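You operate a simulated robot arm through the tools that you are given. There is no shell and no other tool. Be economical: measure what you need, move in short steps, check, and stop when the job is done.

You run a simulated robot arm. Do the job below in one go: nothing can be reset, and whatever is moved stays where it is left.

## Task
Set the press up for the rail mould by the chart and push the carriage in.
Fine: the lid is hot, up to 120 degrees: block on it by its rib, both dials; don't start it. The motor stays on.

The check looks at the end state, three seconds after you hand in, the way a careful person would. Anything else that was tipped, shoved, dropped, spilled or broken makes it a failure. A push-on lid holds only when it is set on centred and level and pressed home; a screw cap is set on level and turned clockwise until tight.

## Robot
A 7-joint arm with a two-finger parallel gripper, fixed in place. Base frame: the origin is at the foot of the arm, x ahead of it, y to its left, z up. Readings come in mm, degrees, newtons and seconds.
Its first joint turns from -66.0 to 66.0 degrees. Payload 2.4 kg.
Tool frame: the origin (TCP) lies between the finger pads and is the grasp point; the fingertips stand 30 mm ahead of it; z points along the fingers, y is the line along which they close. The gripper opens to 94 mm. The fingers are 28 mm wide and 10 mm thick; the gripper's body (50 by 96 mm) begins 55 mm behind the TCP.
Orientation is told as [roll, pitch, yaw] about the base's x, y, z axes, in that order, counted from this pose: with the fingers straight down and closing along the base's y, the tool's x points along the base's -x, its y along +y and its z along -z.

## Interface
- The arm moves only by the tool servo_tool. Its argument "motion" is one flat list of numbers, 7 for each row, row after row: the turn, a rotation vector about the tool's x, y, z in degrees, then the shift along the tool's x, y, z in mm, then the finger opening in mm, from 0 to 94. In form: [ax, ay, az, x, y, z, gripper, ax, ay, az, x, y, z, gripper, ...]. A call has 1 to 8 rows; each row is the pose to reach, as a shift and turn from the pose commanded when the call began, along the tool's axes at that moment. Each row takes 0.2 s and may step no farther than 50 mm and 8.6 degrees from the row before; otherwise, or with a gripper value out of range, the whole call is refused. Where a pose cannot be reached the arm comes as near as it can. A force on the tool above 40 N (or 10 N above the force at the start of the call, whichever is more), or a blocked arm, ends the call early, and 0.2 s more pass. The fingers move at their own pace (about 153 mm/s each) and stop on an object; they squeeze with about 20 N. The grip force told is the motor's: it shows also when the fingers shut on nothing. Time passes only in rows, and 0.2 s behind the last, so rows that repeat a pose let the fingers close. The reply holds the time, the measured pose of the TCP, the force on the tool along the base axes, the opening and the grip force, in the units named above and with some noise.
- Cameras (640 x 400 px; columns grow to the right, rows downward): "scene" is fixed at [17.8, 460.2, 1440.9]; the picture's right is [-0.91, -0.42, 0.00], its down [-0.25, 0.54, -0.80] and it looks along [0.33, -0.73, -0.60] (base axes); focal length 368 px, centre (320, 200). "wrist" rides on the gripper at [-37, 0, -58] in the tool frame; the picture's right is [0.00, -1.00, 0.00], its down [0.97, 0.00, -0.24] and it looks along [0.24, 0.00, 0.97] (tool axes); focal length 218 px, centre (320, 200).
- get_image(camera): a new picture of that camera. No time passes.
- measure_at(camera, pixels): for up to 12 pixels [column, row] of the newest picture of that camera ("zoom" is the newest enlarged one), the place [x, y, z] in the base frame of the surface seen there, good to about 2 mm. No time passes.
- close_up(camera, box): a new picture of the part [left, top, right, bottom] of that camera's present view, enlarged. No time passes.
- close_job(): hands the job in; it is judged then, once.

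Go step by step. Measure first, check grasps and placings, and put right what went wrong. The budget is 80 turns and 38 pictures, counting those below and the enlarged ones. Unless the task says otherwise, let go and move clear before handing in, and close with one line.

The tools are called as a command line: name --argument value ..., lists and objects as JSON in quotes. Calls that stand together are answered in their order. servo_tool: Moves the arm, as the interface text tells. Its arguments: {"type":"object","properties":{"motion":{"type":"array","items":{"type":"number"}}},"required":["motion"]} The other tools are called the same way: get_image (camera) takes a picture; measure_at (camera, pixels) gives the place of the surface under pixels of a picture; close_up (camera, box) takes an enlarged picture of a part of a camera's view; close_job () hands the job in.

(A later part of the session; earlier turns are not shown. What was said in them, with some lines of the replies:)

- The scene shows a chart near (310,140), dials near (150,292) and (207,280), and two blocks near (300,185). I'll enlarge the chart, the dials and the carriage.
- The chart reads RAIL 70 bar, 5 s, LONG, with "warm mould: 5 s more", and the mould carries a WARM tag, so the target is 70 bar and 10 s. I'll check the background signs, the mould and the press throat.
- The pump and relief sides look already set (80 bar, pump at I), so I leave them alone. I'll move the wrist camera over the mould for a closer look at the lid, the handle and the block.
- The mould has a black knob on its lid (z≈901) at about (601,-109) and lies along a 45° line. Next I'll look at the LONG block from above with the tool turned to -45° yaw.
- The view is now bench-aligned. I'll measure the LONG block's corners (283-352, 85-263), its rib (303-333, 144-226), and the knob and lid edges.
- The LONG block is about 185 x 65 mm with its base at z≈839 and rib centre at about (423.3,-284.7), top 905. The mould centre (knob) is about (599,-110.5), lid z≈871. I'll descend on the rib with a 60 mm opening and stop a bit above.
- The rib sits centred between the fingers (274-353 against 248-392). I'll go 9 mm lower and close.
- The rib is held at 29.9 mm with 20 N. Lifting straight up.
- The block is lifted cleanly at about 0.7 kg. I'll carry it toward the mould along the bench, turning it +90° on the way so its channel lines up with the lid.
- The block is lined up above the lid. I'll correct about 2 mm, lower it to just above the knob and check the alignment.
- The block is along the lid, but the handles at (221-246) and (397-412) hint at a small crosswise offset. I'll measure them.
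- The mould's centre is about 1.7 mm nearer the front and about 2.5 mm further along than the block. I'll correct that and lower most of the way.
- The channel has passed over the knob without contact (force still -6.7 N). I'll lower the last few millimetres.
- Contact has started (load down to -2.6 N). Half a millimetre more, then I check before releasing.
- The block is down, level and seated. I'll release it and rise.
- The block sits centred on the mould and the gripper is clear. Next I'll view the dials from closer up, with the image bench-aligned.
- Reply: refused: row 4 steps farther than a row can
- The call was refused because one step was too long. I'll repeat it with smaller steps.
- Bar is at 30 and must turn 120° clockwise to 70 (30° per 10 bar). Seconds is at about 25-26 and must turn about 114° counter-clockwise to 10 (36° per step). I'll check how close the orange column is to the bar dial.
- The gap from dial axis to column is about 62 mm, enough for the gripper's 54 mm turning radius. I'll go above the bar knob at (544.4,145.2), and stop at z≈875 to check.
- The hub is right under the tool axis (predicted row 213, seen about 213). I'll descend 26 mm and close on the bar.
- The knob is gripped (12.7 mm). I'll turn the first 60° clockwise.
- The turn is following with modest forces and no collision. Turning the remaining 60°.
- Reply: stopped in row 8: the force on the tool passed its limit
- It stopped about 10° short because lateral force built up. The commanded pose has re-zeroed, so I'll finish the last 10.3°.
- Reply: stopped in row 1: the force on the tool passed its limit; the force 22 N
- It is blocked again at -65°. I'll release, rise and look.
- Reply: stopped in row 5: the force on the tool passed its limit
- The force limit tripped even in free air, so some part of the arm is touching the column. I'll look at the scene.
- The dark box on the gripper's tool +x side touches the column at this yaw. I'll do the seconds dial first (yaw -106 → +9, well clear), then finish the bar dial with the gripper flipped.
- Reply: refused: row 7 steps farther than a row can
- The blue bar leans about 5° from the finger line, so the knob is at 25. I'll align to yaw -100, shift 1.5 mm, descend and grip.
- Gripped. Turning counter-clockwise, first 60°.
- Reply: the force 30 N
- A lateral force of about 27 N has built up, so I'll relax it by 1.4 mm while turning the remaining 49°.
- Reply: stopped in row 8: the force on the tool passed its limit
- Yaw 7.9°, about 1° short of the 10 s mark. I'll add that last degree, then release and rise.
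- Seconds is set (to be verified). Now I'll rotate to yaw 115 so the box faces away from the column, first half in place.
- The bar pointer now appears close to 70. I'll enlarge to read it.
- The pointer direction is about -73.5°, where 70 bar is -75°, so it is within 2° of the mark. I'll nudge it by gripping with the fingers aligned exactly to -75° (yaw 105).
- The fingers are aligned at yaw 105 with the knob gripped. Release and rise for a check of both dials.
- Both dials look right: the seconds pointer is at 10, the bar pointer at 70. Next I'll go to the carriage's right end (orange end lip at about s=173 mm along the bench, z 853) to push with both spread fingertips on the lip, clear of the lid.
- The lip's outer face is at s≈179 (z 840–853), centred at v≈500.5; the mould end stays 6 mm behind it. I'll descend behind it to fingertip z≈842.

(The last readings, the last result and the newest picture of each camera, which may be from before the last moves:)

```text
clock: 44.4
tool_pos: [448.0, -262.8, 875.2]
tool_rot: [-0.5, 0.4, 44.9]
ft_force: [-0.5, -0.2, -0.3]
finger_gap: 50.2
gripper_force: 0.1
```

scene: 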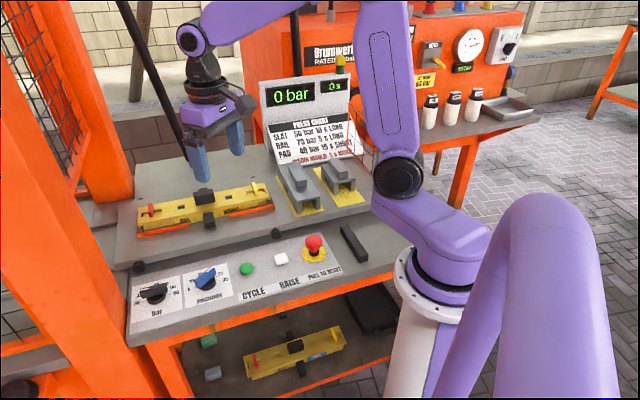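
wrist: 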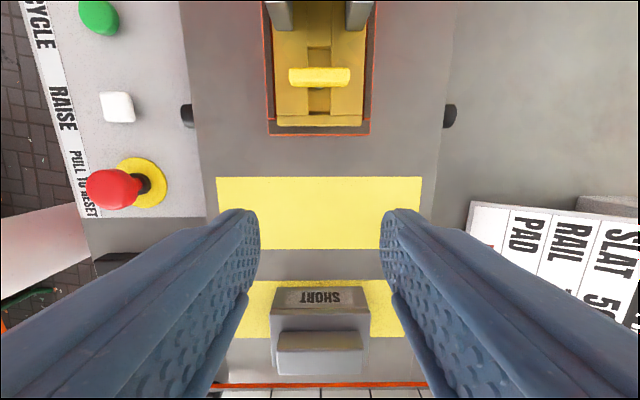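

servo_tool --motion '[0, 0, 0, -10, 1, 2.5, 50, 0, 0, 0, -20, 1, 2.5, 50, 0, 0, 0, -30, 1, 2.5, 50, 0, 0, 0, -38, 1, 2.5, 50, 0, 0, 0, -44, 1, 2.5, 50, 0, 0, 0, -50, 1, 2.5, 50]'

```text
clock: 45.8
tool_pos: [484.6, -225.3, 871.2]
tool_rot: [-0.5, 0.3, 45.0]
ft_force: [-1.6, -2.0, 1.3]
finger_gap: 50.2
gripper_force: 0.2
```

The carriage is moving (about 18 mm, force about 2.5 N). I'll keep pushing gently.

servo_tool --motion '[0, 0, 0, -6, 0, 0, 50, 0, 0, 0, -14, 0, 0, 50, 0, 0, 0, -24, 0, 0, 50, 0, 0, 0, -34, 0, 0, 50, 0, 0, 0, -44, 0, 0, 50, 0, 0, 0, -54, 0, 0, 50, 0, 0, 0, -62, 0, 0, 50, 0, 0, 0, -66, 0, 0, 50]'

close_up --camera "scene" --box '[40, 120, 340, 300]'

```text
clock: 47.6
tool_pos: [532.3, -179.6, 871.7]
tool_rot: [-0.5, 0.2, 45.1]
ft_force: [-1.4, -1.4, 1.1]
finger_gap: 50.0
gripper_force: 0.0
```

```text
2.13 times, centred on (190, 210) of scene
```

zoom: 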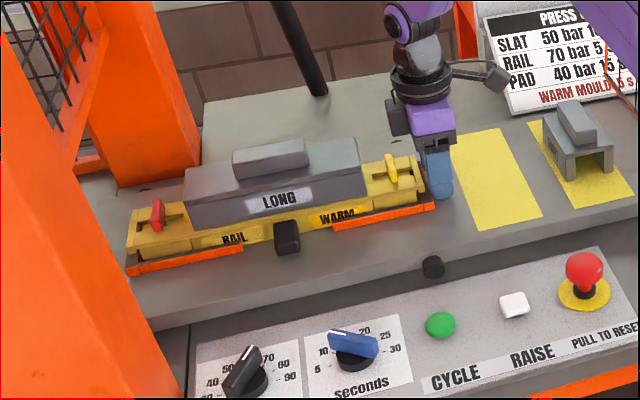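

The carriage travels straight and the block stays seated. Continuing.

servo_tool --motion '[0, 0, 0, -6, 0, 0, 50, 0, 0, 0, -15, 0, 0, 50, 0, 0, 0, -25, 0, 0, 50, 0, 0, 0, -35, 0, 0, 50, 0, 0, 0, -45, 0, 0, 50, 0, 0, 0, -55, 0, 0, 50, 0, 0, 0, -63, 0, 0, 50, 0, 0, 0, -68, 0, 0, 50]'

servo_tool --motion '[0, 0, 0, -6, 0, 0, 50, 0, 0, 0, -14, 0, 0, 50, 0, 0, 0, -22, 0, 0, 50, 0, 0, 0, -30, 0, 0, 50, 0, 0, 0, -38, 0, 0, 50, 0, 0, 0, -44, 0, 0, 50, 0, 0, 0, -48, 0, 0, 50, 0, 0, 0, -50, 0, 0, 50]'

```text
clock: 49.4
tool_pos: [580.5, -130.5, 870.3]
tool_rot: [-0.3, 0.4, 45.0]
ft_force: [-1.2, -0.2, 0.4]
finger_gap: 49.8
gripper_force: 0.1
```

```text
clock: 51.2
tool_pos: [614.0, -95.0, 871.6]
tool_rot: [-0.4, 0.3, 45.0]
ft_force: [-1.0, -2.0, 1.3]
finger_gap: 49.5
gripper_force: 0.0
```

Travel is about 200 mm so far and still free. I'll check the throat with the wrist camera.

get_image --camera "wrist"

```text
2 pictures are left
```

wrist: 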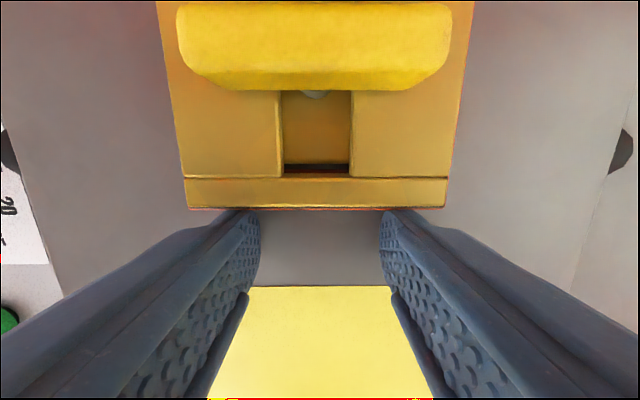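

The LONG mark has moved with us (now at s≈339), so the whole plate is the carriage, carrying the mould and the SHORT block. It still slides freely, so I'll push on until it stops.

servo_tool --motion '[0, 0, 0, -6, 0, 0, 50, 0, 0, 0, -12, 0, 0, 50, 0, 0, 0, -18, 0, 0, 50, 0, 0, 0, -24, 0, 0, 50, 0, 0, 0, -30, 0, 0, 50, 0, 0, 0, -36, 0, 0, 50, 0, 0, 0, -42, 0, 0, 50, 0, 0, 0, -46, 0, 0, 50]'

```text
clock: 53.0
tool_pos: [648.4, -63.6, 871.5]
tool_rot: [-0.6, 0.2, 45.0]
ft_force: [-2.4, -0.7, 21.2]
finger_gap: 51.0
gripper_force: 1.6
```

There is a new 21 N upward force with little push resistance. I'll look before going on.

close_up --camera "scene" --box '[0, 80, 340, 300]'

measure_at --camera "zoom" --pixels '[[100, 270], [300, 220], [330, 235], [400, 200], [440, 280], [480, 190], [200, 190], [150, 250]]'

```text
1.82 times, centred on (170, 190) of scene
```

zoom: 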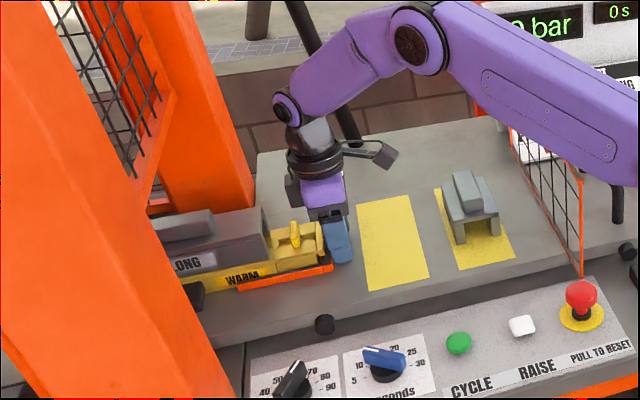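

```text
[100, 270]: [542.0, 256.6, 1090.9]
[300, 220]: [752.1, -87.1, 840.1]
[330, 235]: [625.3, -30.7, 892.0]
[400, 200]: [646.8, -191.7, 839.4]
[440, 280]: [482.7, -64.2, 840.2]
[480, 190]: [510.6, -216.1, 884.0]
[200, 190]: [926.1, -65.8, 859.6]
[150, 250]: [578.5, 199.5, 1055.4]
```

The guard grid on the right end rides with the carriage. I'll measure the columns and the grid to judge the remaining travel, and ease the tool up 1.5 mm to drop the contact force.

measure_at --camera "zoom" --pixels '[[572, 225], [579, 262], [513, 130], [581, 190], [248, 190], [225, 120], [160, 150], [180, 60], [200, 340], [560, 250], [395, 155], [265, 230]]'

servo_tool --motion '[0, 0, 0, 0, 0, -1.5, 50, 0, 0, 0, 0, 0, -1.5, 50]'

```text
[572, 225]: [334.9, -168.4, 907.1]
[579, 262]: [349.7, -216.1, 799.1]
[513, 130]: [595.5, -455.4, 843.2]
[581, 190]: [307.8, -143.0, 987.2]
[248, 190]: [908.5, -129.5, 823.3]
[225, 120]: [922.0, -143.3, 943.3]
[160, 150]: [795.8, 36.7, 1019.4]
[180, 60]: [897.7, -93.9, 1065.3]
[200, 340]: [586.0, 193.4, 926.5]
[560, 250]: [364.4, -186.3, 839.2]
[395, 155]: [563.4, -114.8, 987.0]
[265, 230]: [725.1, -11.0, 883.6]
```

```text
clock: 53.6
tool_pos: [646.6, -62.1, 870.0]
tool_rot: [-0.4, 0.3, 45.0]
ft_force: [3.9, 1.0, 7.2]
finger_gap: 48.9
gripper_force: 0.1
```

Raising removed the contact force; the fingertip had been brushing the plate. I'll raise 1 mm more and keep pushing to the stop in small steps.

servo_tool --motion '[0, 0, 0, -3, 0, -1.2, 50, 0, 0, 0, -8, 0, -1.2, 50, 0, 0, 0, -13, 0, -1.2, 50, 0, 0, 0, -18, 0, -1.2, 50, 0, 0, 0, -23, 0, -1.2, 50, 0, 0, 0, -28, 0, -1.2, 50, 0, 0, 0, -33, 0, -1.2, 50, 0, 0, 0, -36, 0, -1.2, 50]'

```text
clock: 55.4
tool_pos: [674.1, -38.5, 873.2]
tool_rot: [-0.3, 0.4, 45.0]
ft_force: [-1.1, -2.7, 0.8]
finger_gap: 49.8
gripper_force: 0.1
```

servo_tool --motion '[0, 0, 0, -3, 0, 0, 50, 0, 0, 0, -8, 0, 0, 50, 0, 0, 0, -13, 0, 0, 50, 0, 0, 0, -18, 0, 0, 50, 0, 0, 0, -23, 0, 0, 50, 0, 0, 0, -28, 0, 0, 50, 0, 0, 0, -33, 0, 0, 50, 0, 0, 0, -36, 0, 0, 50]'

```text
clock: 57.2
tool_pos: [694.4, -10.9, 872.2]
tool_rot: [-0.3, 0.4, 44.9]
ft_force: [-0.7, -2.4, 0.2]
finger_gap: 49.3
gripper_force: 0.1
out of reach, approached as far as the arm can: row 8
```

The arm ran out of reach at 318 mm of travel with no stop met, so the rest must be pushed from the carriage's right end (the guard-grid end), which is nearer the base. I'll back off, rise and move above that end.

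servo_tool --motion '[0, 0, 0, 10, 0, -5, 50, 0, 0, 0, 18, 0, -50, 50, 0, 0, 0, 20, 0, -98, 50, 0, 0, 0, 40, 0, -140, 50, 0, 0, 0, 70, 0, -175, 50, 0, 0, 0, 110, 0, -200, 50, 0, 0, 0, 158, 0, -210, 50, 0, 0, 0, 205, 0, -215, 50]'

servo_tool --motion '[0, 0, 0, 45, 0, 0, 40, 0, 0, 0, 85, 0, 0, 20, 0, 0, 0, 95, 0, 0, 0, 0, 0, 0, 95, 0, 0, 0]'

```text
clock: 59.0
tool_pos: [549.4, -156.3, 1091.4]
tool_rot: [-0.5, 0.3, 45.1]
ft_force: [-0.2, -0.1, -0.3]
finger_gap: 50.1
gripper_force: 0.0
```

```text
clock: 60.0
tool_pos: [481.5, -221.0, 1090.3]
tool_rot: [-0.4, 0.4, 45.1]
ft_force: [0.1, 0.3, 0.5]
finger_gap: 0.0
gripper_force: 19.6
```

servo_tool --motion '[0, 0, 0, 0, 0, 0, 60, 0, 0, 0, 0, 0, 0, 94, 0, 0, 0, 0, 0, 0, 94]'

get_image --camera "wrist"

```text
clock: 60.8
tool_pos: [481.3, -222.8, 1092.0]
tool_rot: [-0.5, 0.4, 45.0]
ft_force: [0.4, 0.2, 0.1]
finger_gap: 94.1
gripper_force: 0.0
```

```text
0 pictures are left
```

wrist: 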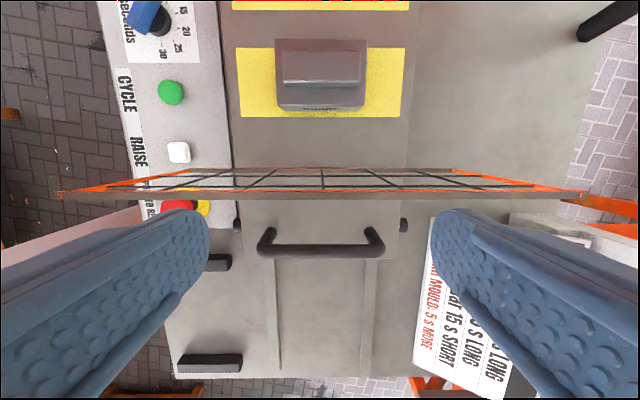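

A black U-handle (260–385, 230–258) sits on the carriage's right end, outside the grid. I'll measure the handle and the grid.

measure_at --camera "wrist" --pixels '[[320, 251], [320, 246], [320, 256], [285, 250], [360, 250], [266, 235], [376, 235], [320, 230], [320, 210], [320, 196], [100, 193], [320, 300]]'

measure_at --camera "wrist" --pixels '[[580, 195], [322, 172], [455, 170], [160, 172], [175, 205], [200, 206], [215, 262], [432, 222], [440, 240], [320, 85], [180, 152], [185, 178]]'

```text
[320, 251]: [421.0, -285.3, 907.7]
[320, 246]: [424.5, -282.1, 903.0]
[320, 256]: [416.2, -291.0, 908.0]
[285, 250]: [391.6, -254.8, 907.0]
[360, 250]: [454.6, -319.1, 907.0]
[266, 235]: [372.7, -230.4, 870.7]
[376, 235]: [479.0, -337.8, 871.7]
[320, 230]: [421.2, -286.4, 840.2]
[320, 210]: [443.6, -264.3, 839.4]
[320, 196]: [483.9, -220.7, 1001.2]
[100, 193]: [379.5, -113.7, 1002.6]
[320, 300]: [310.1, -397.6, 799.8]
```

```text
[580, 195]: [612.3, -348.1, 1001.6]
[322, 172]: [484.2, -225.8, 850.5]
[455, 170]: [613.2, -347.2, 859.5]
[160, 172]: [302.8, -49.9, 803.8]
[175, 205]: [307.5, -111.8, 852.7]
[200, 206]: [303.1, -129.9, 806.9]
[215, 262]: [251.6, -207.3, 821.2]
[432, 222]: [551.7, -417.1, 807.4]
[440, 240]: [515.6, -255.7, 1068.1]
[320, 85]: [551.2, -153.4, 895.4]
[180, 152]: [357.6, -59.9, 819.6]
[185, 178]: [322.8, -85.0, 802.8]
```

The handle bar is at s≈96, z≈907, spanning v 457–547; the grid stands at s≈185. I'll go behind the handle with the fingers closed and descend to fingertip z≈885.

servo_tool --motion '[0, 0, 0, 46, -2, 0, 40, 0, 0, 0, 92, -4, 0, 0, 0, 0, 0, 138, -4, 0, 0, 0, 0, 0, 138, -4, 45, 0, 0, 0, 0, 138, -4, 90, 0, 0, 0, 0, 138, -4, 130, 0, 0, 0, 0, 138, -4, 160, 0, 0, 0, 0, 138, -4, 175, 0]'

```text
clock: 62.6
tool_pos: [386.7, -321.6, 914.5]
tool_rot: [-0.4, 0.4, 45.0]
ft_force: [0.5, 0.4, 0.4]
finger_gap: 0.0
gripper_force: 21.0
```

In place without contact. Approaching and pushing the handle gently.

servo_tool --motion '[0, 0, 0, -12, 0, 0, 0, 0, 0, 0, -22, 0, 0, 0, 0, 0, 0, -28, 0, 0, 0, 0, 0, 0, -33, 0, 0, 0, 0, 0, 0, -38, 0, 0, 0, 0, 0, 0, -43, 0, 0, 0, 0, 0, 0, -48, 0, 0, 0, 0, 0, 0, -52, 0, 0, 0]'

```text
clock: 64.4
tool_pos: [426.3, -287.1, 915.6]
tool_rot: [-0.5, 0.4, 45.0]
ft_force: [-2.8, -0.5, 0.1]
finger_gap: 0.0
gripper_force: 20.1
```

The carriage moves with about 3 N. Continuing.

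servo_tool --motion '[0, 0, 0, -5, 0, 0, 0, 0, 0, 0, -12, 0, 0, 0, 0, 0, 0, -20, 0, 0, 0, 0, 0, 0, -28, 0, 0, 0, 0, 0, 0, -36, 0, 0, 0, 0, 0, 0, -44, 0, 0, 0, 0, 0, 0, -51, 0, 0, 0, 0, 0, 0, -55, 0, 0, 0]'

servo_tool --motion '[0, 0, 0, -5, 0, 0, 0, 0, 0, 0, -12, 0, 0, 0, 0, 0, 0, -20, 0, 0, 0, 0, 0, 0, -28, 0, 0, 0, 0, 0, 0, -36, 0, 0, 0, 0, 0, 0, -44, 0, 0, 0, 0, 0, 0, -51, 0, 0, 0, 0, 0, 0, -55, 0, 0, 0]'

```text
clock: 66.2
tool_pos: [464.2, -249.2, 914.1]
tool_rot: [-0.4, 0.4, 45.1]
ft_force: [-2.0, -0.6, 1.2]
finger_gap: 0.0
gripper_force: 20.3
```

```text
clock: 68.0
tool_pos: [504.4, -208.1, 914.5]
tool_rot: [-0.4, 0.4, 45.0]
ft_force: [-2.9, -2.0, -0.8]
finger_gap: 0.0
gripper_force: 19.7
```

servo_tool --motion '[0, 0, 0, -5, 0, 0, 0, 0, 0, 0, -12, 0, 0, 0, 0, 0, 0, -20, 0, 0, 0, 0, 0, 0, -28, 0, 0, 0, 0, 0, 0, -36, 0, 0, 0, 0, 0, 0, -44, 0, 0, 0, 0, 0, 0, -51, 0, 0, 0, 0, 0, 0, -55, 0, 0, 0]'

servo_tool --motion '[0, 0, 0, -5, 0, 0, 0, 0, 0, 0, -12, 0, 0, 0, 0, 0, 0, -20, 0, 0, 0, 0, 0, 0, -28, 0, 0, 0, 0, 0, 0, -36, 0, 0, 0, 0, 0, 0, -44, 0, 0, 0, 0, 0, 0, -51, 0, 0, 0, 0, 0, 0, -55, 0, 0, 0]'

```text
clock: 69.8
tool_pos: [543.1, -171.6, 913.2]
tool_rot: [-0.4, 0.4, 45.0]
ft_force: [-2.3, -1.9, 0.4]
finger_gap: 0.0
gripper_force: 20.5
```

```text
clock: 71.6
tool_pos: [580.9, -130.9, 912.9]
tool_rot: [-0.4, 0.2, 45.1]
ft_force: [-1.6, -0.8, -0.6]
finger_gap: 0.3
gripper_force: 20.2
```

Still free; the grid should now be around s≈423, with the columns at 550. Continuing.

servo_tool --motion '[0, 0, 0, -5, 0, 0, 0, 0, 0, 0, -12, 0, 0, 0, 0, 0, 0, -20, 0, 0, 0, 0, 0, 0, -28, 0, 0, 0, 0, 0, 0, -36, 0, 0, 0, 0, 0, 0, -44, 0, 0, 0, 0, 0, 0, -51, 0, 0, 0, 0, 0, 0, -55, 0, 0, 0]'

servo_tool --motion '[0, 0, 0, -4, 0, 0, 0, 0, 0, 0, -9, 0, 0, 0, 0, 0, 0, -14, 0, 0, 0, 0, 0, 0, -19, 0, 0, 0, 0, 0, 0, -24, 0, 0, 0, 0, 0, 0, -29, 0, 0, 0, 0, 0, 0, -34, 0, 0, 0, 0, 0, 0, -38, 0, 0, 0]'

```text
clock: 73.4
tool_pos: [620.3, -93.2, 912.3]
tool_rot: [-0.4, 0.3, 45.0]
ft_force: [-1.0, -1.8, -0.8]
finger_gap: 0.0
gripper_force: 19.8
```

```text
clock: 75.2
tool_pos: [645.9, -64.7, 913.5]
tool_rot: [-0.5, 0.4, 44.9]
ft_force: [-0.3, -1.6, 0.3]
finger_gap: 0.0
gripper_force: 20.0
```

servo_tool --motion '[0, 0, 0, -3, 0, 0, 0, 0, 0, 0, -7, 0, 0, 0, 0, 0, 0, -11, 0, 0, 0, 0, 0, 0, -15, 0, 0, 0, 0, 0, 0, -19, 0, 0, 0, 0, 0, 0, -23, 0, 0, 0, 0, 0, 0, -27, 0, 0, 0, 0, 0, 0, -30, 0, 0, 0]'

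```text
clock: 77.0
tool_pos: [668.6, -43.6, 913.0]
tool_rot: [-0.4, 0.3, 45.0]
ft_force: [0.3, -0.2, -0.1]
finger_gap: 0.0
gripper_force: 20.6
```

servo_tool --motion '[0, 0, 0, -3, 0, 0, 0, 0, 0, 0, -6, 0, 0, 0, 0, 0, 0, -9, 0, 0, 0, 0, 0, 0, -12, 0, 0, 0, 0, 0, 0, -15, 0, 0, 0, 0, 0, 0, -18, 0, 0, 0]'

```text
clock: 78.4
tool_pos: [676.8, -37.1, 912.5]
tool_rot: [-0.2, 0.8, 44.6]
ft_force: [-23.8, -14.2, 8.1]
finger_gap: 0.1
gripper_force: 20.1
```

The force rose to 28 N where the grid should meet the columns, so this looks like the stop. One small extra push to confirm.

servo_tool --motion '[0, 0, 0, -2, 0, 0, 0, 0, 0, 0, -3, 0, 0, 0, 0, 0, 0, -3, 0, 0, 0]'

```text
clock: 78.8
tool_pos: [677.8, -37.6, 911.9]
tool_rot: [0.0, 1.1, 44.6]
ft_force: [-2.7, -1.8, 0.9]
finger_gap: 0.0
gripper_force: 19.6
stopped in row 2: the force on the tool passed its limit (the readings are from after the stop); the commanded pose is now the measured one
```

It is firmly at the stop. I'll back away from the handle and rise clear.

servo_tool --motion '[0, 0, 0, 10, 0, 0, 0, 0, 0, 0, 35, 0, -5, 0, 0, 0, 0, 50, 0, -45, 0, 0, 0, 0, 70, 0, -90, 0, 0, 0, 0, 100, 0, -125, 0, 0, 0, 0, 140, 0, -145, 0, 0, 0, 0, 140, 0, -145, 0]'

```text
clock: 80.4
tool_pos: [579.3, -130.3, 1061.6]
tool_rot: [0.0, 1.1, 44.6]
ft_force: [0.0, 0.2, 0.1]
finger_gap: 0.1
gripper_force: 20.1
```

The carriage is at its stop and the arm is clear, so I'm handing in.

close_job

```text
The job is handed in.
```

The press is set up for the warm rail mould: LONG block on the lid, 70 bar, and 10 s (5 s plus 5 s for the warm mould). The carriage is pushed in to its stop; the press wasn't started and the motor was left on. I had no pictures left to check the block after the last stretch of the push.
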